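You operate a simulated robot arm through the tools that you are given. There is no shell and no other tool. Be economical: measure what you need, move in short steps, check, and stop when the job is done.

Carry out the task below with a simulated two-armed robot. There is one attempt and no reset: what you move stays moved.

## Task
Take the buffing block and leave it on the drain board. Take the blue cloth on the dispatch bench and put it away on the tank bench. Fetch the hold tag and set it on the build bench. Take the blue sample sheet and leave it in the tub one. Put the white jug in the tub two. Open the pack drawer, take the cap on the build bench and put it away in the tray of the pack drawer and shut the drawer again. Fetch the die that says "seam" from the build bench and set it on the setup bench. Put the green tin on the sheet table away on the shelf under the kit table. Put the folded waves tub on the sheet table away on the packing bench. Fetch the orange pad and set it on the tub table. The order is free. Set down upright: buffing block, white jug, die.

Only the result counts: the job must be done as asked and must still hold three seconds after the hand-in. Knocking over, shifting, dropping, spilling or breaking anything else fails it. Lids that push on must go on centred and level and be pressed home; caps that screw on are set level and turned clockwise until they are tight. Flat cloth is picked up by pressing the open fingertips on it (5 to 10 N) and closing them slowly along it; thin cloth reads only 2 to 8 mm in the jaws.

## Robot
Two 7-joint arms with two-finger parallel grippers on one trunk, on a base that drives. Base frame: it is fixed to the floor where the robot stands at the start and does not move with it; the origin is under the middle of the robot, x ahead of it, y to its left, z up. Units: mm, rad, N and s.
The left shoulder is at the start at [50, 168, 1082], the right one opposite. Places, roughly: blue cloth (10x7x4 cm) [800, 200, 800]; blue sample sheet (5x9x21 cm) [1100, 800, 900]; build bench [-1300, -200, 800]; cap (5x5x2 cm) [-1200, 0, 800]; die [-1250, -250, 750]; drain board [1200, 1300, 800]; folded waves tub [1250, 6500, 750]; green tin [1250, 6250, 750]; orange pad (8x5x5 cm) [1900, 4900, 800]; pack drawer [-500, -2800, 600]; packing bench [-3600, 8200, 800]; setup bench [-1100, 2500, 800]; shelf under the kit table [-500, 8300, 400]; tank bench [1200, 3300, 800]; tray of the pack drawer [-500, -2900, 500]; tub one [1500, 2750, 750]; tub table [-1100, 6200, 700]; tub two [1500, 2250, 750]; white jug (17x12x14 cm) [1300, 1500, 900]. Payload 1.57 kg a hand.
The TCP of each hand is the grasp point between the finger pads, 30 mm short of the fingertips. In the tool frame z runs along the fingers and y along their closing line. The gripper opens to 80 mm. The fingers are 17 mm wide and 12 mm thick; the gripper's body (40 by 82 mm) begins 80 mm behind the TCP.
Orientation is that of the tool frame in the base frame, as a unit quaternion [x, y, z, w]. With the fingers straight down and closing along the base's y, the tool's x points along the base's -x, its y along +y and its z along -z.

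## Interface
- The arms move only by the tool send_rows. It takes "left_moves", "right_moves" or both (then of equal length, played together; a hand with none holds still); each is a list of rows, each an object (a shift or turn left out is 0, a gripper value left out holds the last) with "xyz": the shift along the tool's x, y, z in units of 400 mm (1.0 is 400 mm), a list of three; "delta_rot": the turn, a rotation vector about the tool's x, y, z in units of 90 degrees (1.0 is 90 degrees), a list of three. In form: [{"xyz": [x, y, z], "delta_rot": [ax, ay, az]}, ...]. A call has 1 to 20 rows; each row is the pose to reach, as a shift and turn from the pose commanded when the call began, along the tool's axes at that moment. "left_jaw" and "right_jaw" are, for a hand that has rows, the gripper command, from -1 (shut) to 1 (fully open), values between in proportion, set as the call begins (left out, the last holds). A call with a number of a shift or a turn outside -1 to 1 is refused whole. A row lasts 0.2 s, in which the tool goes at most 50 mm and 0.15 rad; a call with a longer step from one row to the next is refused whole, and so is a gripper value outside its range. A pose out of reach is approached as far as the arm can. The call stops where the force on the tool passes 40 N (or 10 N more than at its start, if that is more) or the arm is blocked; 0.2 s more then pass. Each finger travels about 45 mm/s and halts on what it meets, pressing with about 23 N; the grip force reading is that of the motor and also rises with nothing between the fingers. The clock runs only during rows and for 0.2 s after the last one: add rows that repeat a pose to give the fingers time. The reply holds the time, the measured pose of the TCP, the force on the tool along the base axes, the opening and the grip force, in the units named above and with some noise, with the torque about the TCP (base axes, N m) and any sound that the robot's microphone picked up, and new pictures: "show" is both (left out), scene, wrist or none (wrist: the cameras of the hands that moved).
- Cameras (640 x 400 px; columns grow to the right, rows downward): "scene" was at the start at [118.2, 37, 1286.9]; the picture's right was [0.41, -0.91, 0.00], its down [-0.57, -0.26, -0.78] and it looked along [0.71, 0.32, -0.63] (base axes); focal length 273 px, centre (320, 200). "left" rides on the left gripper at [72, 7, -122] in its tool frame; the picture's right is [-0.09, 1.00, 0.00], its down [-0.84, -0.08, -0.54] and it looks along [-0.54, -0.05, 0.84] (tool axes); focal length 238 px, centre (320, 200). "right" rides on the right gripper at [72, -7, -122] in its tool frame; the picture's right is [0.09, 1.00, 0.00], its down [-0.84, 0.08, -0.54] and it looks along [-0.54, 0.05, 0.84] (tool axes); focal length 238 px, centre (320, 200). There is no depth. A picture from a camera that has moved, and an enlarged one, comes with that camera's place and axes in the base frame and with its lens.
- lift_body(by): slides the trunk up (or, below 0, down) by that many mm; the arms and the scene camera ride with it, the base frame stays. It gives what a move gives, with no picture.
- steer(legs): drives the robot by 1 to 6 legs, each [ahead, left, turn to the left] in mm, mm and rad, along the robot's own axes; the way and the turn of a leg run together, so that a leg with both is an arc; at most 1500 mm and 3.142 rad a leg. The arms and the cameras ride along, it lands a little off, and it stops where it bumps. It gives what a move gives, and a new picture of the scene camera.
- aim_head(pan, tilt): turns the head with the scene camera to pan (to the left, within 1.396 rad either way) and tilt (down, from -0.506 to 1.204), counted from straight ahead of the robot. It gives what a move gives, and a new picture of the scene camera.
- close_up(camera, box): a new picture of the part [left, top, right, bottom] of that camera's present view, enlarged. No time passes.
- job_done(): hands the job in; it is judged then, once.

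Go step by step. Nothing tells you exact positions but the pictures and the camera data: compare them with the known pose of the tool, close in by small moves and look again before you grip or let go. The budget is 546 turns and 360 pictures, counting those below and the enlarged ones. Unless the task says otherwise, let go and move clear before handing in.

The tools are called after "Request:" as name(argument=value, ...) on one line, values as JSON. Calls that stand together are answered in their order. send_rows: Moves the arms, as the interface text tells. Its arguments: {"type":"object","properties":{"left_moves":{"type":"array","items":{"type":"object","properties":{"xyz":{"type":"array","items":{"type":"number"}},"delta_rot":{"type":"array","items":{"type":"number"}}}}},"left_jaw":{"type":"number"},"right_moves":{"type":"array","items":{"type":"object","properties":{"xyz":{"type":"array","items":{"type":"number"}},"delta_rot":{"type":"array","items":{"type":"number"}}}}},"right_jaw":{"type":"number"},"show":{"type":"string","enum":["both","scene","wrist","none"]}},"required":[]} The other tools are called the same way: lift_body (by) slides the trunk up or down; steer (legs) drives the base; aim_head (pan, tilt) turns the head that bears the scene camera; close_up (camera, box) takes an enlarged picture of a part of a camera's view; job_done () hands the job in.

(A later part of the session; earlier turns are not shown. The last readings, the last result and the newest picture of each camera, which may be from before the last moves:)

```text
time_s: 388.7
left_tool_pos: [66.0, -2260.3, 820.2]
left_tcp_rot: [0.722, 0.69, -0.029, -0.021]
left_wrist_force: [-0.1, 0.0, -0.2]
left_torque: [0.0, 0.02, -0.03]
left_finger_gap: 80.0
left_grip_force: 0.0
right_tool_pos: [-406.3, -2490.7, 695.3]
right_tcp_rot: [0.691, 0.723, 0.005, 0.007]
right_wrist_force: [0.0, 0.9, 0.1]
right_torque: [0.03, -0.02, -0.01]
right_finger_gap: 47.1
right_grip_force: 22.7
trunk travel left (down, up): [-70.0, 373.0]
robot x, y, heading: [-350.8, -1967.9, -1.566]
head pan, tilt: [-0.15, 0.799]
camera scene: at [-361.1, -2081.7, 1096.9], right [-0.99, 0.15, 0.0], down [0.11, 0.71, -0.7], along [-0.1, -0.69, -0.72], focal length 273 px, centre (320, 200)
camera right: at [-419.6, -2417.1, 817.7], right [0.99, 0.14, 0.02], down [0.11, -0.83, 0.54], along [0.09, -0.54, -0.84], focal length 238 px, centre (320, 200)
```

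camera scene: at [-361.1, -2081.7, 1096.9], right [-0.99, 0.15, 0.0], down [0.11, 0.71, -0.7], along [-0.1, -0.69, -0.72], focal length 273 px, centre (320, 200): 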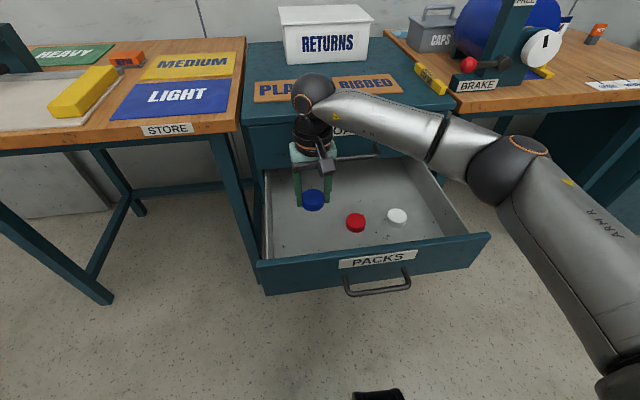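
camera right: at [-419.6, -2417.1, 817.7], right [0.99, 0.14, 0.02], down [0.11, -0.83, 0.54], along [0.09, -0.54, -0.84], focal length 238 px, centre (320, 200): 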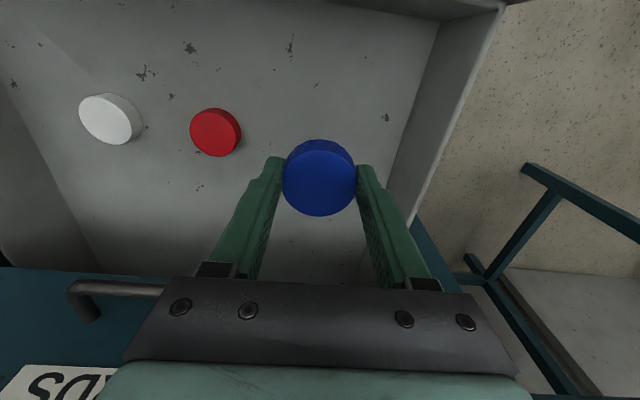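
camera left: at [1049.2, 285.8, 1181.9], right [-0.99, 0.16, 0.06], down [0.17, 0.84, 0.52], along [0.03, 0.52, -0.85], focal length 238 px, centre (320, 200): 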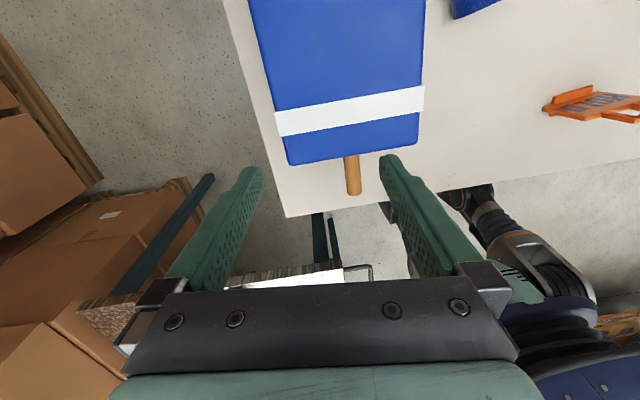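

There's room. I'll lower the cap to the tray floor.

Request:
send_rows(right_moves=[{"xyz": [0, 0, 0.07]}, {"xyz": [0, 0, 0.14]}, {"xyz": [0, 0, 0.17]}, {"xyz": [0, 0, 0.18]}, {"xyz": [0, 0, 0.19]}, {"xyz": [0, 0, 0.2]}, {"xyz": [0, 0, 0.21]}, {"xyz": [0, 0, 0.22]}, {"xyz": [0, 0, 0.23]}, {"xyz": [0, 0, 0.24]}, {"xyz": [0, 0, 0.25]}, {"xyz": [0, 0, 0.26]}, {"xyz": [0, 0, 0.27]}, {"xyz": [0, 0, 0.28]}], show="scene")

```text
time_s: 391.7
left_tool_pos: [65.7, -2261.1, 820.3]
left_tcp_rot: [0.722, 0.691, -0.029, -0.02]
left_wrist_force: [-0.4, -0.4, -0.3]
left_torque: [0.03, 0.01, -0.02]
left_finger_gap: 80.1
left_grip_force: 0.1
right_tool_pos: [-405.8, -2490.5, 582.9]
right_tcp_rot: [0.691, 0.722, 0.005, 0.006]
right_wrist_force: [-0.2, 0.2, 0.6]
right_torque: [0.01, -0.04, -0.01]
right_finger_gap: 47.2
right_grip_force: 23.3
trunk travel left (down, up): [-70.0, 373.0]
robot x, y, heading: [-348.2, -1964.6, -1.571]
head pan, tilt: [-0.15, 0.799]
camera scene: at [-361.1, -2081.7, 1096.8], right [-0.99, 0.15, 0.0], down [0.11, 0.71, -0.7], along [-0.1, -0.69, -0.72], focal length 273 px, centre (320, 200)
```

scene: 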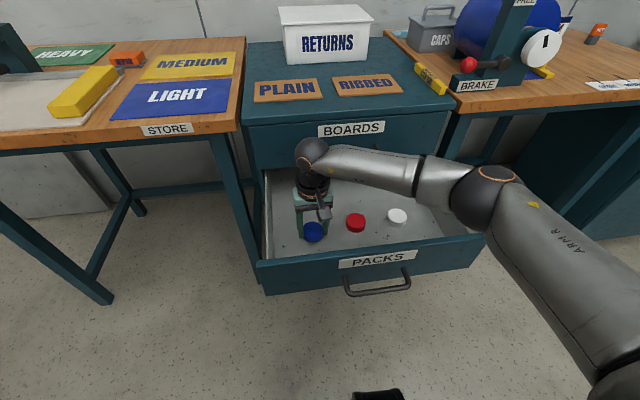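

Request:
send_rows(right_moves=[{"xyz": [0, 0, 0.01]}, {"xyz": [0, 0, 0.02]}, {"xyz": [0, 0, 0.03]}, {"xyz": [0, 0, 0.04]}, {"xyz": [0, 0, 0.05]}, {"xyz": [0, 0, 0.06]}, {"xyz": [0, 0, 0.07]}, {"xyz": [0, 0, 0.08]}, {"xyz": [0, 0, 0.09]}, {"xyz": [0, 0, 0.1]}, {"xyz": [0, 0, 0.11]}, {"xyz": [0, 0, 0.12]}, {"xyz": [0, 0, 0.13]}, {"xyz": [0, 0, 0.14]}], show="both")

```text
time_s: 393.1
left_tool_pos: [64.7, -2260.3, 820.3]
left_tcp_rot: [0.722, 0.691, -0.029, -0.02]
left_wrist_force: [0.1, 0.4, 0.5]
left_torque: [0.02, -0.02, 0.0]
left_finger_gap: 80.2
left_grip_force: 0.1
right_tool_pos: [-405.2, -2494.0, 569.1]
right_tcp_rot: [0.691, 0.722, 0.001, 0.011]
right_wrist_force: [-1.8, -2.0, 13.8]
right_torque: [0.02, 0.37, 0.02]
right_finger_gap: 48.2
right_grip_force: 22.8
trunk travel left (down, up): [-70.0, 373.0]
robot x, y, heading: [-351.0, -1961.2, -1.569]
head pan, tilt: [-0.15, 0.799]
stopped in row 6 (right hand): the force on the tool passed its limit (the readings are from after the stop); the commanded pose is now the measured one
camera scene: at [-361.2, -2080.8, 1096.7], right [-0.99, 0.15, 0.0], down [0.11, 0.71, -0.7], along [-0.1, -0.69, -0.72], focal length 273 px, centre (320, 200)
camera right: at [-417.6, -2419.7, 690.0], right [0.99, 0.14, 0.02], down [0.1, -0.82, 0.56], along [0.09, -0.55, -0.83], focal length 238 px, centre (320, 200)
```

scene: 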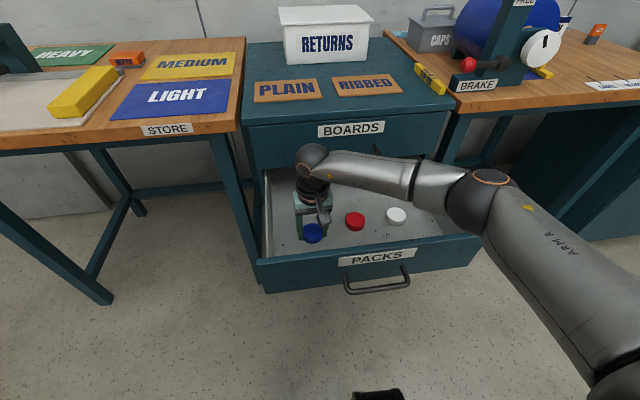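
right: 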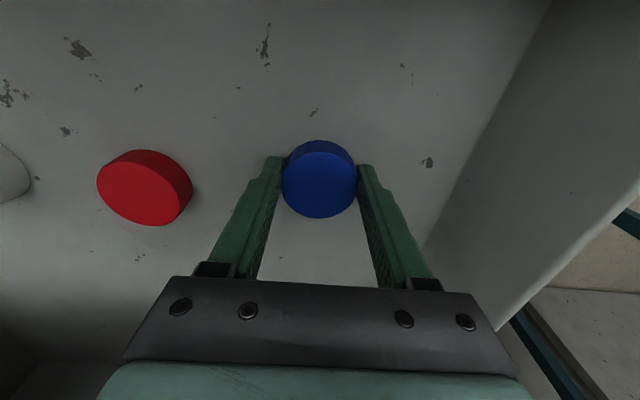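

On the floor of the tray. I'll release and rise.

Request:
send_rows(right_moves=[{"xyz": [0, 0, 0]}, {"xyz": [0, 0, 0]}, {"xyz": [0, 0, 0]}, {"xyz": [0, 0, -0.05]}, {"xyz": [0, 0, -0.15]}, {"xyz": [0, 0, -0.25]}, {"xyz": [0, 0, -0.35]}, {"xyz": [0, 0, -0.45]}, {"xyz": [0.1, 0, -0.5]}, {"xyz": [0.2, 0, -0.5]}, {"xyz": [0.3, 0, -0.5]}], right_jaw=0.65, show="scene")

```text
time_s: 395.5
left_tool_pos: [65.2, -2260.1, 820.6]
left_tcp_rot: [0.723, 0.69, -0.028, -0.021]
left_wrist_force: [-0.4, -0.6, -0.2]
left_torque: [0.01, 0.0, 0.01]
left_finger_gap: 80.2
left_grip_force: 0.0
right_tool_pos: [-414.0, -2369.8, 765.2]
right_tcp_rot: [0.691, 0.722, 0.003, 0.009]
right_wrist_force: [1.0, -0.9, 0.9]
right_torque: [0.01, -0.03, 0.0]
right_finger_gap: 66.2
right_grip_force: 0.0
trunk travel left (down, up): [-70.0, 373.0]
robot x, y, heading: [-350.5, -1965.5, -1.573]
head pan, tilt: [-0.15, 0.799]
camera scene: at [-361.2, -2081.7, 1096.8], right [-0.99, 0.15, 0.0], down [0.11, 0.71, -0.7], along [-0.1, -0.69, -0.72], focal length 273 px, centre (320, 200)
```

scene: 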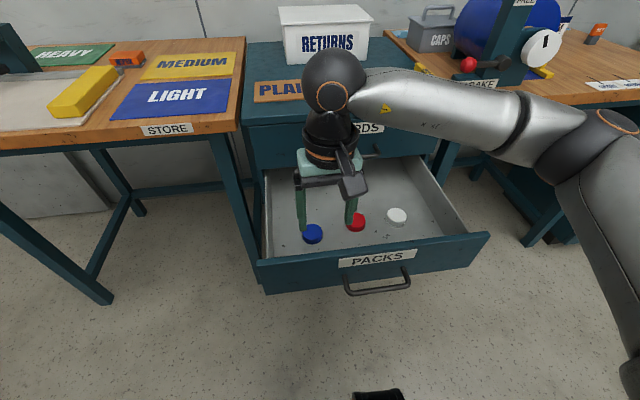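

The blue cap is in the tray. I'll back off, pitch the closed fingers forward and push the drawer shut.

Request:
steer(legs=[[-280, 0, 0]])

Request:
send_rows(right_moves=[{"xyz": [-0.02, -0.04, 0.05], "delta_rot": [0, -0.08, 0]}, {"xyz": [-0.05, -0.08, 0.1], "delta_rot": [0, -0.16, 0]}, {"xyz": [-0.08, -0.12, 0.15], "delta_rot": [0, -0.24, 0]}, {"xyz": [-0.1, -0.16, 0.2], "delta_rot": [0, -0.32, 0]}, {"xyz": [-0.12, -0.2, 0.25], "delta_rot": [0, -0.4, 0]}, {"xyz": [-0.14, -0.23, 0.3], "delta_rot": [0, -0.48, 0]}, {"xyz": [-0.15, -0.26, 0.335], "delta_rot": [0, -0.55, 0]}, {"xyz": [-0.15, -0.26, 0.335], "delta_rot": [0, -0.55, 0]}], right_jaw=-1)

```text
time_s: 397.4
left_tool_pos: [65.2, -1981.2, 820.9]
left_tcp_rot: [0.723, 0.69, -0.029, -0.02]
left_wrist_force: [0.8, 0.1, 0.1]
left_torque: [0.02, 0.05, 0.0]
left_finger_gap: 79.9
left_grip_force: 0.0
right_tool_pos: [-415.5, -2091.7, 763.3]
right_tcp_rot: [0.693, 0.721, 0.003, 0.01]
right_wrist_force: [-0.1, 0.2, -1.0]
right_torque: [0.0, 0.03, 0.01]
right_finger_gap: 66.1
right_grip_force: 0.0
trunk travel left (down, up): [-70.0, 373.0]
robot x, y, heading: [-350.9, -1683.7, -1.57]
head pan, tilt: [-0.15, 0.799]
camera scene: at [-361.4, -1802.7, 1096.8], right [-0.99, 0.15, 0.0], down [0.11, 0.71, -0.7], along [-0.1, -0.69, -0.72], focal length 273 px, centre (320, 200)
```

scene: 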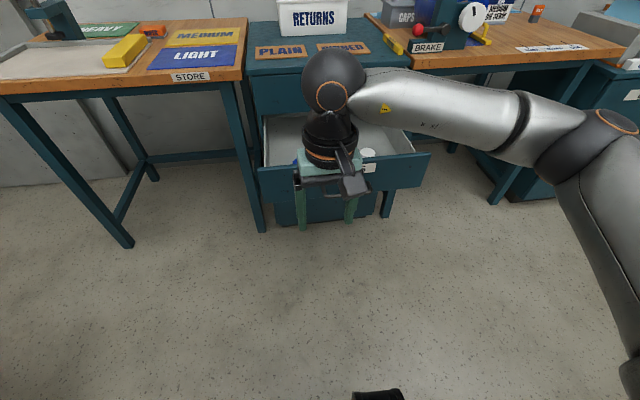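

```text
time_s: 399.2
left_tool_pos: [64.9, -1982.6, 820.9]
left_tcp_rot: [0.724, 0.689, -0.029, -0.021]
left_wrist_force: [0.1, 0.5, -0.3]
left_torque: [0.01, 0.02, -0.03]
left_finger_gap: 80.0
left_grip_force: 0.1
right_tool_pos: [-513.1, -2157.6, 630.5]
right_tcp_rot: [0.629, 0.652, -0.287, 0.312]
right_wrist_force: [0.0, 0.0, -1.6]
right_torque: [-0.03, 0.03, 0.0]
right_finger_gap: 0.1
right_grip_force: 21.2
right hand out of reach, approached as far as the arm can: row 7
trunk travel left (down, up): [-70.0, 373.0]
robot x, y, heading: [-350.3, -1685.3, -1.564]
head pan, tilt: [-0.15, 0.799]
camera scene: at [-361.4, -1802.7, 1096.8], right [-0.99, 0.15, 0.0], down [0.11, 0.71, -0.7], along [-0.1, -0.69, -0.72], focal length 273 px, centre (320, 200)
camera right: at [-527.3, -2016.6, 654.1], right [0.99, 0.1, -0.05], down [0.06, -0.12, 0.99], along [0.09, -0.99, -0.12], focal length 238 px, centre (320, 200)
```

scene: 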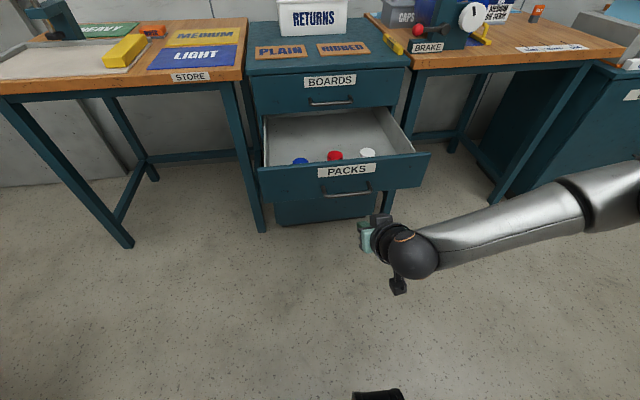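
right: 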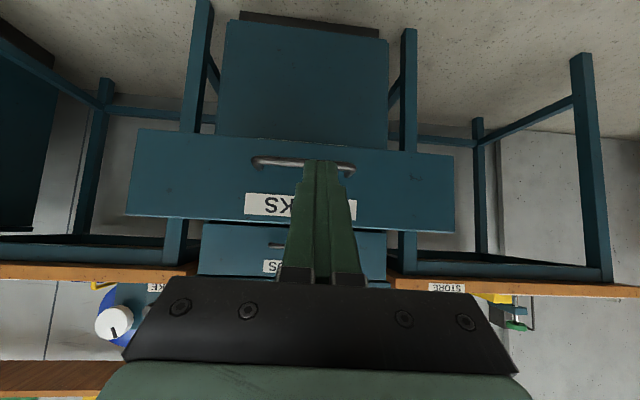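

The tips are level with the panel above the bar. I'll drive forward to push it in.

Request:
steer(legs=[[420, 0, 0]])

```text
time_s: 401.8
left_tool_pos: [66.1, -2398.5, 820.2]
left_tcp_rot: [0.722, 0.691, -0.03, -0.021]
left_wrist_force: [0.0, 0.6, -0.2]
left_torque: [0.01, 0.0, -0.03]
left_finger_gap: 80.1
left_grip_force: 0.0
right_tool_pos: [-513.8, -2576.1, 630.3]
right_tcp_rot: [0.629, 0.652, -0.287, 0.31]
right_wrist_force: [-0.3, 0.7, 0.2]
right_torque: [0.02, -0.04, -0.02]
right_finger_gap: 0.2
right_grip_force: 21.3
trunk travel left (down, up): [-70.0, 373.0]
robot x, y, heading: [-349.1, -2104.0, -1.567]
head pan, tilt: [-0.15, 0.799]
camera scene: at [-361.0, -2220.5, 1096.8], right [-0.99, 0.15, 0.0], down [0.11, 0.71, -0.7], along [-0.1, -0.69, -0.72], focal length 273 px, centre (320, 200)
```

scene: 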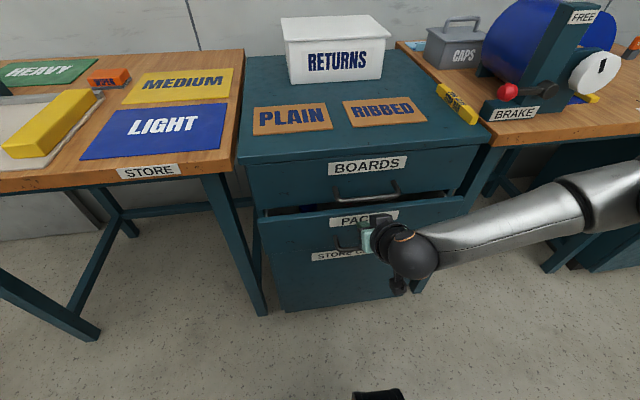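

Almost shut. I'll push the rest in small steps.

Request:
steer(legs=[[40, 0, 0]])

```text
time_s: 402.8
left_tool_pos: [65.7, -2441.0, 821.6]
left_tcp_rot: [0.723, 0.69, -0.03, -0.021]
left_wrist_force: [0.1, -0.5, 0.2]
left_torque: [0.01, 0.02, 0.02]
left_finger_gap: 80.1
left_grip_force: 0.1
right_tool_pos: [-511.8, -2609.2, 628.2]
right_tcp_rot: [0.63, 0.656, -0.28, 0.308]
right_wrist_force: [-0.2, 1.8, 0.5]
right_torque: [0.01, -0.03, -0.02]
right_finger_gap: 0.0
right_grip_force: 21.5
trunk travel left (down, up): [-70.0, 373.0]
robot x, y, heading: [-350.5, -2142.9, -1.573]
head pan, tilt: [-0.15, 0.799]
stopped in leg 1: the force on the tool passed its limit (the readings are from after the stop); the commanded pose is now the measured one
camera scene: at [-361.3, -2261.7, 1096.8], right [-0.99, 0.15, 0.0], down [0.11, 0.71, -0.7], along [-0.1, -0.69, -0.72], focal length 273 px, centre (320, 200)
```

scene: 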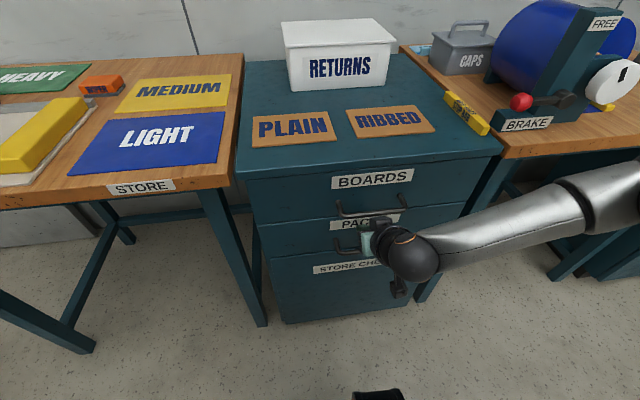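

It stopped with the force at its limit, so the drawer should be shut. I'll back away and check.

Request:
steer(legs=[[-350, 0, 0]])

Request:
close_up(camera="scene", box=[220, 20, 440, 240])

```text
time_s: 405.1
left_tool_pos: [65.5, -2092.5, 820.0]
left_tcp_rot: [0.722, 0.691, -0.029, -0.021]
left_wrist_force: [-0.3, -0.4, -0.3]
left_torque: [0.01, 0.0, 0.01]
left_finger_gap: 80.0
left_grip_force: 0.1
right_tool_pos: [-510.9, -2262.0, 627.9]
right_tcp_rot: [0.629, 0.657, -0.28, 0.308]
right_wrist_force: [-1.1, 0.7, -0.4]
right_torque: [-0.02, -0.01, -0.01]
right_finger_gap: 0.1
right_grip_force: 21.4
trunk travel left (down, up): [-70.0, 373.0]
robot x, y, heading: [-348.1, -1800.5, -1.568]
head pan, tilt: [-0.15, 0.799]
camera scene: at [-361.4, -1913.8, 1096.8], right [-0.99, 0.15, 0.0], down [0.1, 0.71, -0.7], along [-0.1, -0.69, -0.72], focal length 273 px, centre (320, 200)
```

scene: 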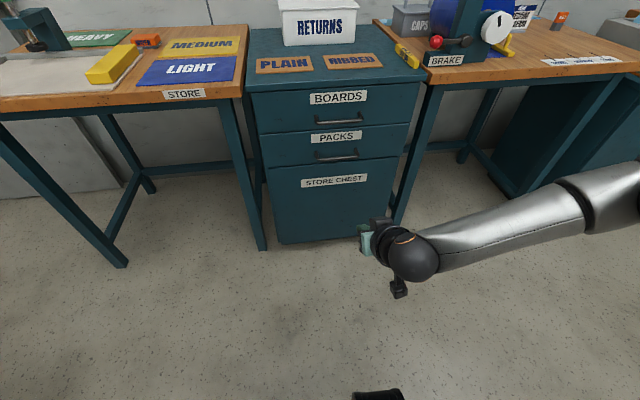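

```text
1.82 times, centred on (330, 130) of scene
camera zoom: at [-361.4, -1913.8, 1096.8], right [-0.99, 0.15, 0.0], down [0.1, 0.71, -0.7], along [-0.1, -0.69, -0.72], focal length 497 px, centre (302, 327)
```

zoom: 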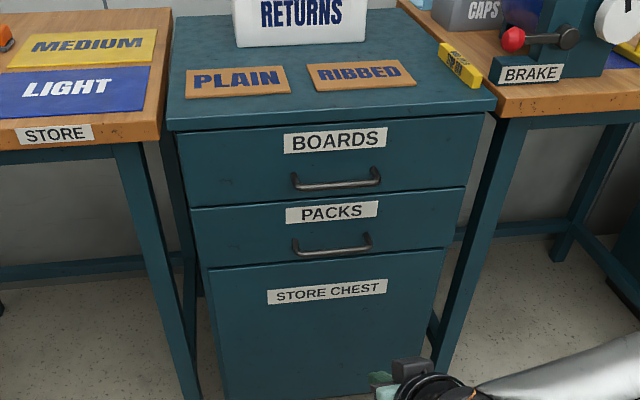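

The PACKS drawer is shut. Next are the far items, so I'll restore the right hand and drive north towards the orange pad.

Request:
lift_body(by=300)

Request:
send_rows(right_moves=[{"xyz": [0, 0, -0.03], "delta_rot": [0, 0.09, 0]}, {"xyz": [0, 0, -0.06], "delta_rot": [0, 0.18, 0]}, {"xyz": [0, 0, -0.1], "delta_rot": [0, 0.27, 0]}, {"xyz": [0, 0, -0.14], "delta_rot": [0, 0.36, 0]}, {"xyz": [0, 0, -0.18], "delta_rot": [0, 0.45, 0]}, {"xyz": [0, 0, -0.2], "delta_rot": [0, 0.548, 0]}], right_jaw=1, show="none")

Request:
steer(legs=[[-150, 0, 0], [0, 0, 3.14], [1500, 0, 0], [1200, 0, 0], [0, -650, 0], [1400, 0, 0]])

Request:
steer(legs=[[1400, 0, 0]])

Request:
aim_head(pan=-0.5, tilt=0.45)

```text
time_s: 408.1
left_tool_pos: [64.7, -2091.1, 1120.6]
left_tcp_rot: [0.721, 0.692, -0.03, -0.021]
left_wrist_force: [0.0, -0.2, 0.3]
left_torque: [-0.04, 0.03, 0.0]
left_finger_gap: 80.2
left_grip_force: 0.1
right_tool_pos: [-509.0, -2263.2, 927.6]
right_tcp_rot: [0.629, 0.657, -0.28, 0.308]
right_wrist_force: [-0.5, 1.4, -0.9]
right_torque: [0.01, 0.02, 0.0]
right_finger_gap: 0.0
right_grip_force: 21.5
trunk travel left (down, up): [-370.0, 73.0]
robot x, y, heading: [-350.7, -1798.3, -1.569]
head pan, tilt: [-0.15, 0.799]
```

```text
refused: row 6 steps farther than a row can; nothing moved
```

```text
time_s: 439.4
left_tool_pos: [-181.8, 2778.0, 1119.8]
left_tcp_rot: [-0.694, 0.72, -0.021, 0.029]
left_wrist_force: [-0.7, 0.6, 0.1]
left_torque: [0.03, -0.01, 0.0]
left_finger_gap: 80.1
left_grip_force: 0.0
right_tool_pos: [394.3, 2953.4, 927.4]
right_tcp_rot: [0.658, -0.627, -0.308, -0.28]
right_wrist_force: [-0.3, 0.0, 0.0]
right_torque: [-0.02, -0.01, -0.01]
right_finger_gap: 0.0
right_grip_force: 21.0
trunk travel left (down, up): [-370.0, 73.0]
robot x, y, heading: [237.6, 2484.7, 1.584]
head pan, tilt: [-0.15, 0.799]
camera scene: at [246.7, 2607.0, 1396.8], right [0.99, -0.14, 0.0], down [-0.1, -0.71, -0.7], along [0.1, 0.69, -0.72], focal length 273 px, centre (320, 200)
```

scene: 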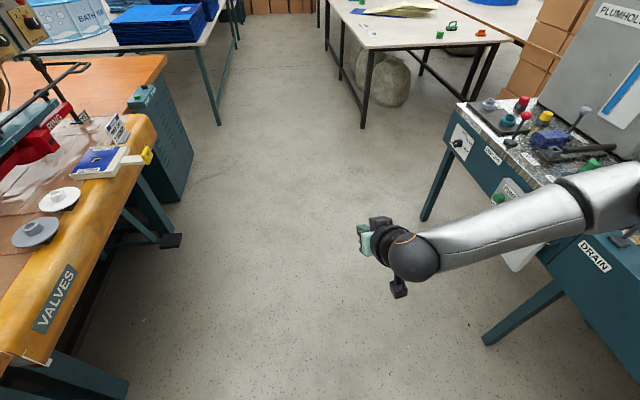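

```text
time_s: 446.5
left_tool_pos: [-201.4, 4181.2, 1119.7]
left_tcp_rot: [-0.695, 0.718, -0.02, 0.03]
left_wrist_force: [0.2, 0.0, 0.5]
left_torque: [-0.01, -0.02, 0.04]
left_finger_gap: 80.0
left_grip_force: 0.1
right_tool_pos: [372.4, 4359.6, 926.5]
right_tcp_rot: [0.661, -0.625, -0.31, -0.277]
right_wrist_force: [-0.1, -0.3, 0.5]
right_torque: [0.01, 0.01, -0.02]
right_finger_gap: 0.2
right_grip_force: 21.1
trunk travel left (down, up): [-370.0, 73.0]
robot x, y, heading: [216.5, 3894.0, 1.589]
head pan, tilt: [-0.15, 0.799]
camera scene: at [227.9, 4012.6, 1396.8], right [0.99, -0.13, 0.0], down [-0.1, -0.71, -0.7], along [0.09, 0.69, -0.72], focal length 273 px, centre (320, 200)
```

scene: 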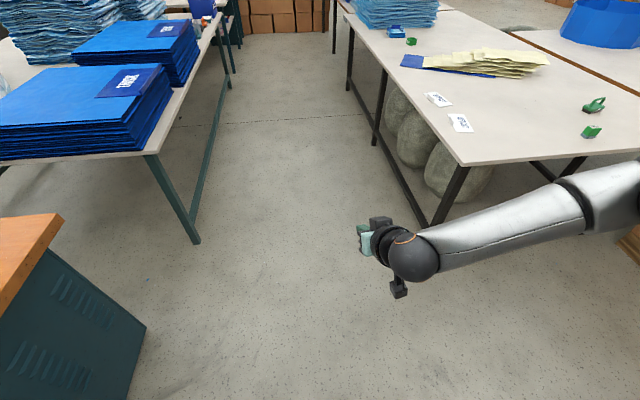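

```text
time_s: 447.3
left_tool_pos: [-200.2, 4182.1, 1120.9]
left_tcp_rot: [-0.695, 0.718, -0.02, 0.029]
left_wrist_force: [-0.3, -0.7, 0.1]
left_torque: [0.02, 0.02, 0.01]
left_finger_gap: 79.9
left_grip_force: 0.2
right_tool_pos: [373.3, 4358.9, 927.4]
right_tcp_rot: [0.66, -0.626, -0.309, -0.278]
right_wrist_force: [1.1, 0.4, 0.7]
right_torque: [-0.02, 0.01, 0.02]
right_finger_gap: 0.1
right_grip_force: 21.0
trunk travel left (down, up): [-370.0, 73.0]
robot x, y, heading: [218.4, 3891.5, 1.581]
head pan, tilt: [-0.499, 0.45]
camera scene: at [259.8, 4013.8, 1427.2], right [0.89, -0.46, 0.0], down [-0.2, -0.39, -0.9], along [0.42, 0.8, -0.44], focal length 273 px, centre (320, 200)
```

scene: 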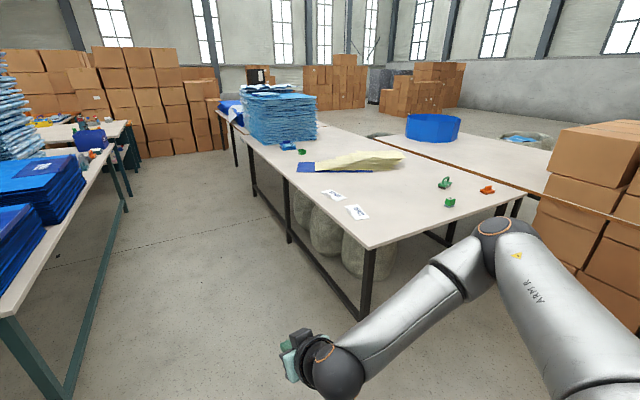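

I'll restore the right tool to vertical, then drive into the aisle in front of the pad's table.

Request:
send_rows(right_moves=[{"xyz": [0, 0, -0.03], "delta_rot": [0, 0.09, 0]}, {"xyz": [0, 0, -0.06], "delta_rot": [0, 0.18, 0]}, {"xyz": [0, 0, -0.1], "delta_rot": [0, 0.27, 0]}, {"xyz": [0, 0, -0.14], "delta_rot": [0, 0.36, 0]}, {"xyz": [0, 0, -0.18], "delta_rot": [0, 0.45, 0]}, {"xyz": [0, 0, -0.2], "delta_rot": [0, 0.545, 0]}], right_jaw=1, show="none")

Request:
steer(legs=[[200, 0, 0], [0, -1200, 0]])

```text
time_s: 448.7
left_tool_pos: [-202.7, 4181.9, 1121.9]
left_tcp_rot: [-0.696, 0.717, -0.02, 0.029]
left_wrist_force: [0.5, 0.5, 0.2]
left_torque: [-0.03, -0.03, 0.0]
left_finger_gap: 79.8
left_grip_force: 0.0
right_tool_pos: [379.3, 4299.2, 979.5]
right_tcp_rot: [0.729, -0.684, -0.006, 0.008]
right_wrist_force: [0.1, -0.5, 0.5]
right_torque: [0.01, 0.0, -0.01]
right_finger_gap: 80.0
right_grip_force: 0.1
trunk travel left (down, up): [-370.0, 73.0]
robot x, y, heading: [213.8, 3892.1, 1.589]
head pan, tilt: [-0.499, 0.45]
```

```text
time_s: 456.0
left_tool_pos: [994.8, 4401.5, 1121.2]
left_tcp_rot: [-0.697, 0.716, -0.02, 0.03]
left_wrist_force: [-0.2, -0.7, -0.2]
left_torque: [0.06, 0.02, -0.02]
left_finger_gap: 79.9
left_grip_force: 0.1
right_tool_pos: [1573.3, 4522.4, 980.1]
right_tcp_rot: [0.732, -0.682, -0.008, 0.007]
right_wrist_force: [-0.3, -0.2, -1.1]
right_torque: [0.0, 0.02, -0.01]
right_finger_gap: 80.1
right_grip_force: 0.0
trunk travel left (down, up): [-370.0, 73.0]
robot x, y, heading: [1414.3, 4113.4, 1.583]
head pan, tilt: [-0.499, 0.45]
camera scene: at [1457.1, 4237.1, 1427.2], right [0.89, -0.46, 0.0], down [-0.2, -0.39, -0.9], along [0.41, 0.8, -0.44], focal length 273 px, centre (320, 200)
```

scene: 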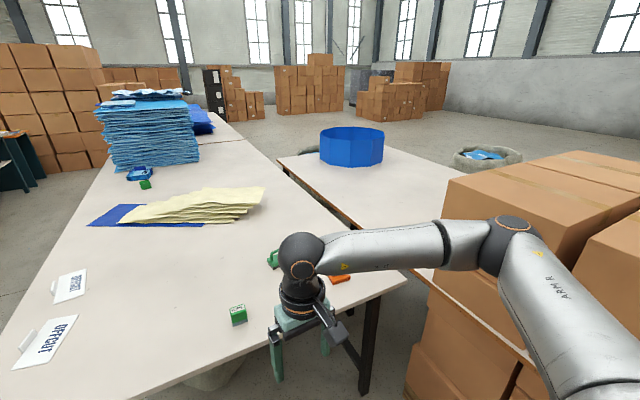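

Request:
aim_head(pan=-1.0, tilt=0.6)

```text
time_s: 456.9
left_tool_pos: [995.3, 4401.7, 1119.9]
left_tcp_rot: [-0.698, 0.715, -0.02, 0.029]
left_wrist_force: [0.3, 0.8, 0.3]
left_torque: [-0.04, -0.01, -0.04]
left_finger_gap: 79.8
left_grip_force: 0.0
right_tool_pos: [1573.3, 4522.8, 979.8]
right_tcp_rot: [0.732, -0.681, -0.006, 0.007]
right_wrist_force: [-0.4, 0.2, 0.4]
right_torque: [0.01, 0.01, -0.02]
right_finger_gap: 80.1
right_grip_force: 0.1
trunk travel left (down, up): [-370.0, 73.0]
robot x, y, heading: [1417.1, 4112.5, 1.593]
head pan, tilt: [-1.0, 0.6]
camera scene: at [1487.9, 4204.8, 1413.7], right [0.56, -0.83, 0.0], down [-0.47, -0.32, -0.83], along [0.68, 0.46, -0.56], focal length 273 px, centre (320, 200)
```

scene: 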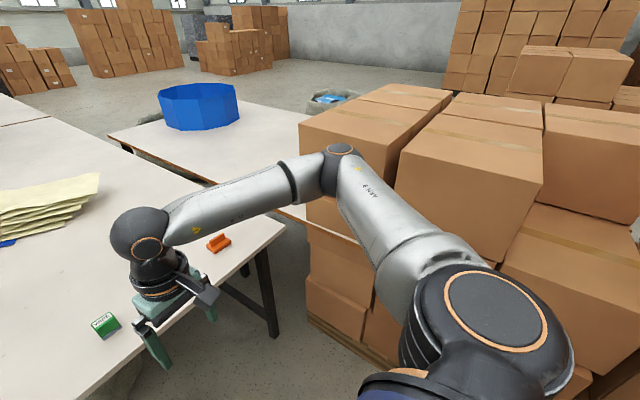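

The cartons' left face is at x≈2130 and the pad at about (1841,4845). I'll move to x≈1555, y≈4350 and reach with the right hand.

Request:
steer(legs=[[0, -140, -0.015], [240, 0, 0]])

Request:
send_rows(right_moves=[{"xyz": [-0.04, -0.06, -0.03]}, {"xyz": [-0.06, -0.12, -0.03]}], show="both")

```text
time_s: 459.6
left_tool_pos: [1137.2, 4649.2, 1120.4]
left_tcp_rot: [-0.692, 0.721, -0.02, 0.029]
left_wrist_force: [-0.6, 0.6, -0.7]
left_torque: [-0.02, -0.03, 0.04]
left_finger_gap: 80.1
left_grip_force: 0.0
right_tool_pos: [1717.1, 4763.4, 978.9]
right_tcp_rot: [0.727, -0.686, -0.006, 0.007]
right_wrist_force: [-0.1, 0.7, 0.0]
right_torque: [0.05, 0.0, 0.0]
right_finger_gap: 79.8
right_grip_force: 0.1
trunk travel left (down, up): [-370.0, 73.0]
robot x, y, heading: [1552.4, 4355.5, 1.58]
head pan, tilt: [-1.0, 0.6]
camera scene: at [1628.2, 4445.8, 1413.6], right [0.55, -0.84, 0.0], down [-0.47, -0.31, -0.82], along [0.69, 0.45, -0.57], focal length 273 px, centre (320, 200)
```

scene: 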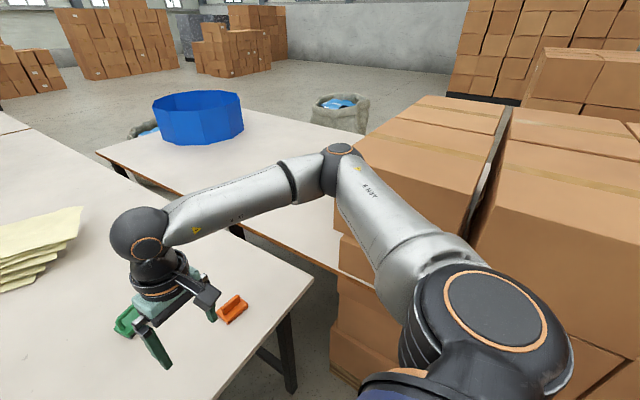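

```text
time_s: 460.2
left_tool_pos: [1136.6, 4648.9, 1120.5]
left_tcp_rot: [-0.693, 0.72, -0.02, 0.028]
left_wrist_force: [0.4, -0.2, -0.2]
left_torque: [0.02, -0.01, -0.01]
left_finger_gap: 80.4
left_grip_force: 0.0
right_tool_pos: [1763.3, 4788.6, 991.3]
right_tcp_rot: [0.728, -0.686, -0.007, 0.007]
right_wrist_force: [-0.3, 0.4, -0.5]
right_torque: [0.01, 0.02, 0.02]
right_finger_gap: 79.8
right_grip_force: 0.0
trunk travel left (down, up): [-370.0, 73.0]
robot x, y, heading: [1554.4, 4354.3, 1.58]
head pan, tilt: [-1.0, 0.6]
camera scene: at [1628.6, 4444.9, 1413.7], right [0.55, -0.84, 0.0], down [-0.47, -0.31, -0.82], along [0.69, 0.45, -0.57], focal length 273 px, centre (320, 200)
camera right: at [1777.0, 4718.0, 1113.1], right [-0.99, -0.15, 0.02], down [-0.12, 0.83, 0.54], along [-0.1, 0.54, -0.84], focal length 238 px, centre (320, 200)
```

scene: 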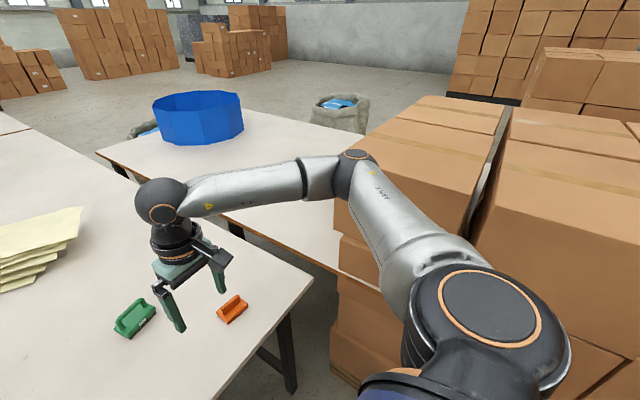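
right: 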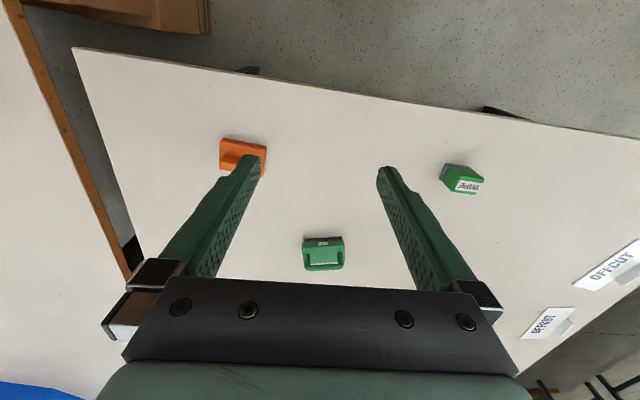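

The pad is at about (1859,4861), its long side along x. I'll move over it and turn the jaws to close across it.

Request:
send_rows(right_moves=[{"xyz": [-0.015, -0.023, 0], "delta_rot": [0, 0, 0.09]}, {"xyz": [-0.03, -0.046, 0], "delta_rot": [0, 0, 0.18]}, {"xyz": [-0.045, -0.07, 0], "delta_rot": [0, 0, 0.27]}, {"xyz": [-0.06, -0.092, 0], "delta_rot": [0, 0, 0.36]}, {"xyz": [-0.075, -0.115, 0], "delta_rot": [0, 0, 0.45]}, {"xyz": [-0.09, -0.138, 0], "delta_rot": [0, 0, 0.54]}, {"xyz": [-0.105, -0.16, 0], "delta_rot": [0, 0, 0.63]}, {"xyz": [-0.12, -0.183, 0], "delta_rot": [0, 0, 0.72]}, {"xyz": [-0.135, -0.205, 0.05], "delta_rot": [0, 0, 0.81]}, {"xyz": [-0.15, -0.228, 0.1], "delta_rot": [0, 0, 0.9]}, {"xyz": [-0.165, -0.25, 0.15], "delta_rot": [0, 0, 0.99]}, {"xyz": [-0.165, -0.25, 0.15], "delta_rot": [0, 0, 0.99]}])

```text
time_s: 462.8
left_tool_pos: [1138.4, 4647.9, 1120.3]
left_tcp_rot: [-0.693, 0.721, -0.021, 0.029]
left_wrist_force: [0.8, -0.3, 0.1]
left_torque: [0.01, 0.02, -0.02]
left_finger_gap: 80.2
left_grip_force: 0.0
right_tool_pos: [1860.4, 4861.0, 929.0]
right_tcp_rot: [-0.034, 0.999, 0.001, -0.01]
right_wrist_force: [0.6, -0.3, -0.6]
right_torque: [0.02, -0.01, 0.0]
right_finger_gap: 79.8
right_grip_force: 0.1
trunk travel left (down, up): [-370.0, 73.0]
robot x, y, heading: [1553.6, 4353.3, 1.579]
head pan, tilt: [-1.0, 0.6]
camera scene: at [1628.2, 4445.0, 1413.7], right [0.55, -0.84, 0.0], down [-0.47, -0.31, -0.83], along [0.69, 0.45, -0.56], focal length 273 px, centre (320, 200)
camera right: at [1790.6, 4849.8, 1053.3], right [-0.16, 0.99, 0.0], down [0.84, 0.14, 0.53], along [0.52, 0.09, -0.85], focal length 238 px, centre (320, 200)
```

scene: 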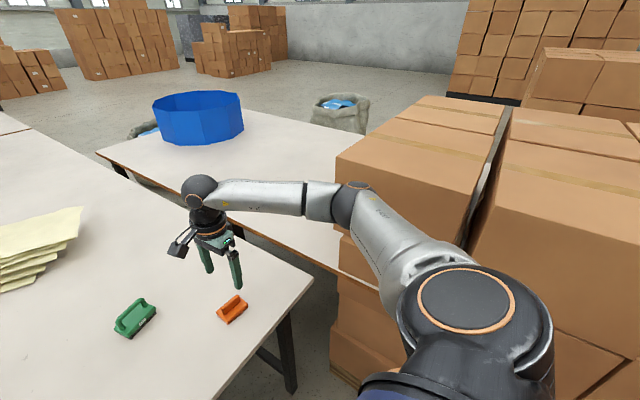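
right: 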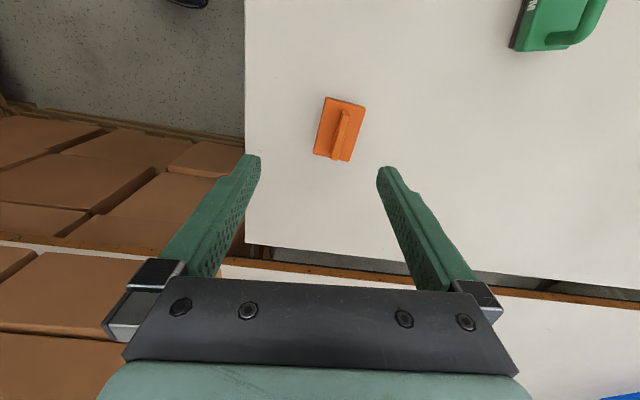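

Request:
send_rows(right_moves=[{"xyz": [0.01, 0.045, 0.08], "delta_rot": [0, 0, 0.06]}, {"xyz": [0.01, 0.045, 0.16], "delta_rot": [0, 0, 0.115]}, {"xyz": [0.01, 0.045, 0.22], "delta_rot": [0, 0, 0.115]}, {"xyz": [0.01, 0.045, 0.25], "delta_rot": [0, 0, 0.115]}, {"xyz": [0.01, 0.045, 0.265], "delta_rot": [0, 0, 0.115]}, {"xyz": [0.01, 0.045, 0.28], "delta_rot": [0, 0, 0.115]}], show="wrist")

```text
time_s: 464.2
left_tool_pos: [1137.1, 4648.5, 1120.3]
left_tcp_rot: [-0.693, 0.72, -0.02, 0.029]
left_wrist_force: [0.0, 0.0, 0.3]
left_torque: [0.0, -0.03, -0.01]
left_finger_gap: 79.9
left_grip_force: 0.1
right_tool_pos: [1851.9, 4878.0, 817.6]
right_tcp_rot: [0.054, 0.999, 0.0, -0.009]
right_wrist_force: [0.4, -0.2, -1.0]
right_torque: [0.0, 0.02, 0.02]
right_finger_gap: 80.2
right_grip_force: 0.0
trunk travel left (down, up): [-370.0, 73.0]
robot x, y, heading: [1555.3, 4355.4, 1.581]
head pan, tilt: [-1.0, 0.6]
camera right: at [1781.5, 4880.3, 941.0], right [0.02, 1.0, 0.0], down [0.85, -0.01, 0.53], along [0.53, -0.01, -0.85], focal length 238 px, centre (320, 200)
```

right: 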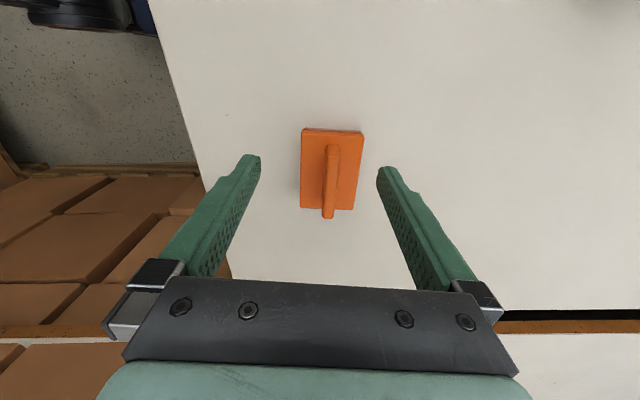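

This table is lower, about z 745. I'll go down a bit more and look.

Request:
send_rows(right_moves=[{"xyz": [0, 0.01, 0.04]}, {"xyz": [0, 0.01, 0.07]}, {"xyz": [0, 0.01, 0.07]}], show="wrist")

Request:
close_up(camera="scene", box=[160, 220, 320, 360])

```text
time_s: 465.0
left_tool_pos: [1137.6, 4648.4, 1121.3]
left_tcp_rot: [-0.693, 0.72, -0.021, 0.029]
left_wrist_force: [-1.3, 0.6, -0.3]
left_torque: [0.0, 0.02, -0.01]
left_finger_gap: 80.1
left_grip_force: 0.1
right_tool_pos: [1850.8, 4881.8, 789.4]
right_tcp_rot: [0.054, 0.998, -0.001, -0.009]
right_wrist_force: [-0.2, 0.4, 0.8]
right_torque: [0.01, 0.0, 0.01]
right_finger_gap: 79.9
right_grip_force: 0.0
trunk travel left (down, up): [-370.0, 73.0]
robot x, y, heading: [1550.2, 4353.2, 1.577]
head pan, tilt: [-1.0, 0.6]
camera right: at [1781.2, 4884.3, 913.0], right [0.02, 1.0, 0.0], down [0.85, -0.01, 0.53], along [0.53, -0.01, -0.85], focal length 238 px, centre (320, 200)
```

right: 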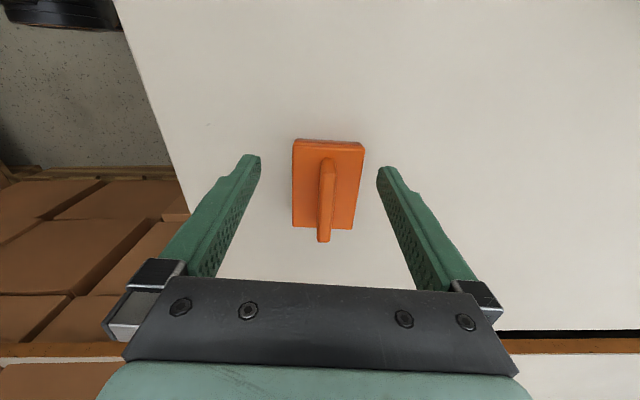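

```text
2.86 times, centred on (240, 290) of scene
camera zoom: at [1628.3, 4445.0, 1413.7], right [0.55, -0.84, 0.0], down [-0.47, -0.31, -0.83], along [0.69, 0.45, -0.56], focal length 780 px, centre (549, -57)
```

zoom: 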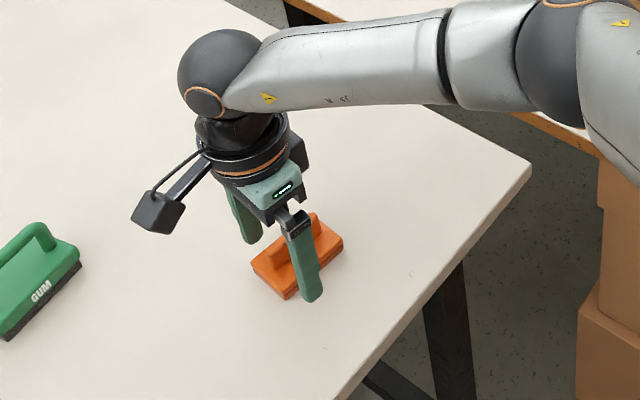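

Request:
send_rows(right_moves=[{"xyz": [-0.02, 0.012, 0.01]}, {"xyz": [-0.02, 0.012, 0.022]}, {"xyz": [-0.02, 0.012, 0.022]}], show="none")

Request:
send_rows(right_moves=[{"xyz": [0, 0, 0]}, {"xyz": [0, 0, 0]}, {"xyz": [0, 0, 0]}, {"xyz": [0, 0, 0]}, {"xyz": [0, 0, 0]}], right_jaw=-1, show="wrist")

```text
time_s: 465.8
left_tool_pos: [1138.6, 4648.2, 1120.4]
left_tcp_rot: [-0.693, 0.72, -0.019, 0.029]
left_wrist_force: [0.6, 0.2, -1.0]
left_torque: [0.02, -0.02, 0.02]
left_finger_gap: 80.0
left_grip_force: 0.1
right_tool_pos: [1860.7, 4886.0, 780.3]
right_tcp_rot: [0.054, 0.998, 0.0, -0.01]
right_wrist_force: [0.0, -0.4, -0.4]
right_torque: [-0.03, -0.03, -0.02]
right_finger_gap: 79.9
right_grip_force: 0.1
trunk travel left (down, up): [-370.0, 73.0]
robot x, y, heading: [1555.8, 4353.1, 1.584]
head pan, tilt: [-1.0, 0.6]
```

```text
time_s: 467.0
left_tool_pos: [1137.5, 4648.8, 1120.1]
left_tcp_rot: [-0.693, 0.72, -0.02, 0.029]
left_wrist_force: [-0.5, 0.5, -0.5]
left_torque: [-0.03, 0.02, 0.0]
left_finger_gap: 80.1
left_grip_force: 0.0
right_tool_pos: [1859.6, 4885.8, 780.7]
right_tcp_rot: [0.054, 0.998, 0.0, -0.01]
right_wrist_force: [0.3, 0.3, 0.4]
right_torque: [0.02, 0.01, -0.01]
right_finger_gap: 49.2
right_grip_force: 23.1
trunk travel left (down, up): [-370.0, 73.0]
robot x, y, heading: [1549.3, 4354.6, 1.578]
head pan, tilt: [-1.0, 0.6]
camera right: at [1790.0, 4888.2, 904.3], right [0.02, 1.0, 0.0], down [0.85, -0.01, 0.53], along [0.53, -0.01, -0.85], focal length 238 px, centre (320, 200)
```

right: 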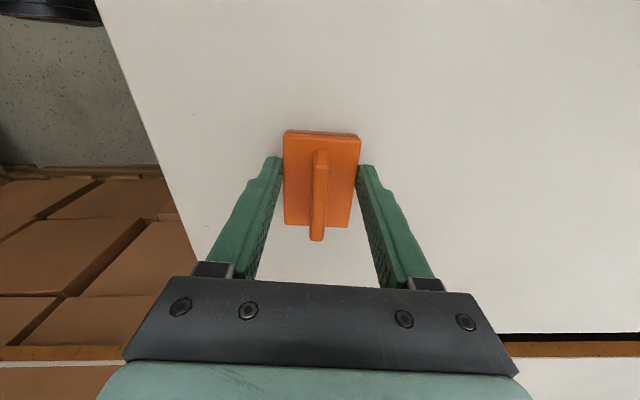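

The pad is gripped at 49 mm. I'll lift it, retract and drive towards the tub table.

Request:
send_rows(right_moves=[{"xyz": [0, 0, -0.1]}, {"xyz": [0, 0, -0.2]}, {"xyz": [0, 0, -0.3]}, {"xyz": [0, 0, -0.4]}, {"xyz": [0.06, -0.08, -0.45]}, {"xyz": [0.12, -0.17, -0.45]}, {"xyz": [0.18, -0.26, -0.45]}, {"xyz": [0.24, -0.35, -0.45]}], show="none")

Request:
steer(legs=[[-260, 0, 0], [0, 1270, 0], [1000, 0, 0]])

Request:
aim_head(pan=0.7, tilt=0.4)

```text
time_s: 468.8
left_tool_pos: [1138.1, 4648.9, 1120.5]
left_tcp_rot: [-0.693, 0.72, -0.02, 0.029]
left_wrist_force: [0.3, 0.5, 0.0]
left_torque: [0.0, 0.02, 0.02]
left_finger_gap: 79.9
left_grip_force: 0.1
right_tool_pos: [1753.4, 4756.3, 963.1]
right_tcp_rot: [0.055, 0.998, 0.0, -0.01]
right_wrist_force: [-0.4, 0.1, -0.1]
right_torque: [-0.01, 0.0, -0.02]
right_finger_gap: 49.3
right_grip_force: 22.7
trunk travel left (down, up): [-370.0, 73.0]
robot x, y, heading: [1558.0, 4358.8, 1.581]
head pan, tilt: [-1.0, 0.6]
```

```text
time_s: 481.4
left_tool_pos: [-135.8, 5358.2, 1120.4]
left_tcp_rot: [-0.696, 0.717, -0.02, 0.028]
left_wrist_force: [0.7, -0.1, 0.4]
left_torque: [-0.02, 0.03, 0.02]
left_finger_gap: 79.9
left_grip_force: 0.1
right_tool_pos: [478.9, 5473.7, 962.8]
right_tcp_rot: [0.049, 0.999, 0.0, -0.01]
right_wrist_force: [0.1, -0.4, -0.6]
right_torque: [-0.01, 0.0, -0.01]
right_finger_gap: 48.9
right_grip_force: 23.2
trunk travel left (down, up): [-370.0, 73.0]
robot x, y, heading: [286.2, 5067.7, 1.586]
head pan, tilt: [-1.0, 0.6]
camera scene: at [357.7, 5160.2, 1413.7], right [0.56, -0.83, 0.0], down [-0.47, -0.31, -0.82], along [0.69, 0.46, -0.57], focal length 273 px, centre (320, 200)
```

scene: 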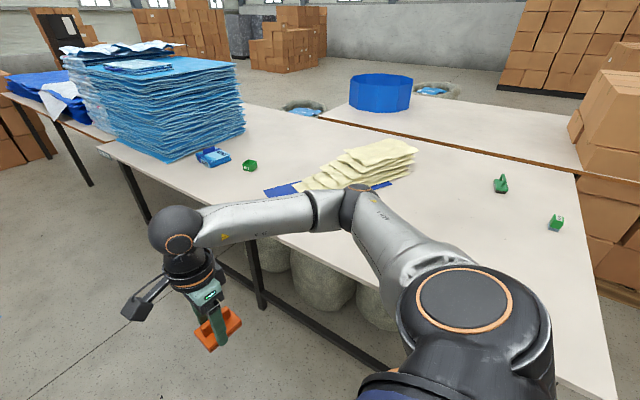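

```text
time_s: 483.1
left_tool_pos: [-135.5, 5358.6, 1120.1]
left_tcp_rot: [-0.696, 0.717, -0.02, 0.03]
left_wrist_force: [-0.1, 0.6, -0.6]
left_torque: [0.02, -0.01, 0.02]
left_finger_gap: 80.1
left_grip_force: 0.1
right_tool_pos: [478.6, 5472.9, 961.8]
right_tcp_rot: [0.049, 0.999, 0.0, -0.009]
right_wrist_force: [0.0, -1.0, -0.1]
right_torque: [0.02, 0.02, 0.0]
right_finger_gap: 48.9
right_grip_force: 22.7
trunk travel left (down, up): [-370.0, 73.0]
robot x, y, heading: [281.2, 5065.7, 1.583]
head pan, tilt: [0.7, 0.4]
camera scene: at [223.3, 5180.5, 1431.9], right [0.75, 0.66, 0.0], down [0.26, -0.29, -0.92], along [-0.61, 0.69, -0.39], focal length 273 px, centre (320, 200)
```

scene: 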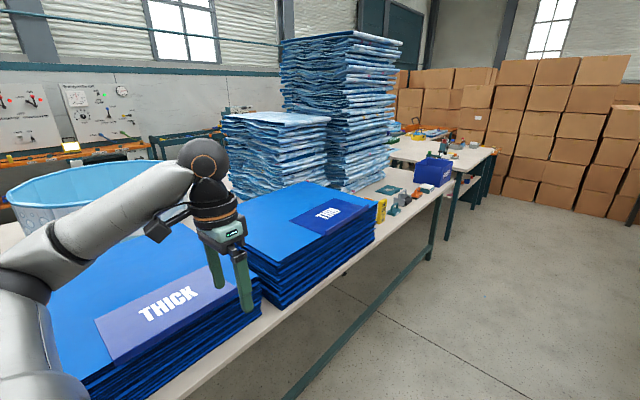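

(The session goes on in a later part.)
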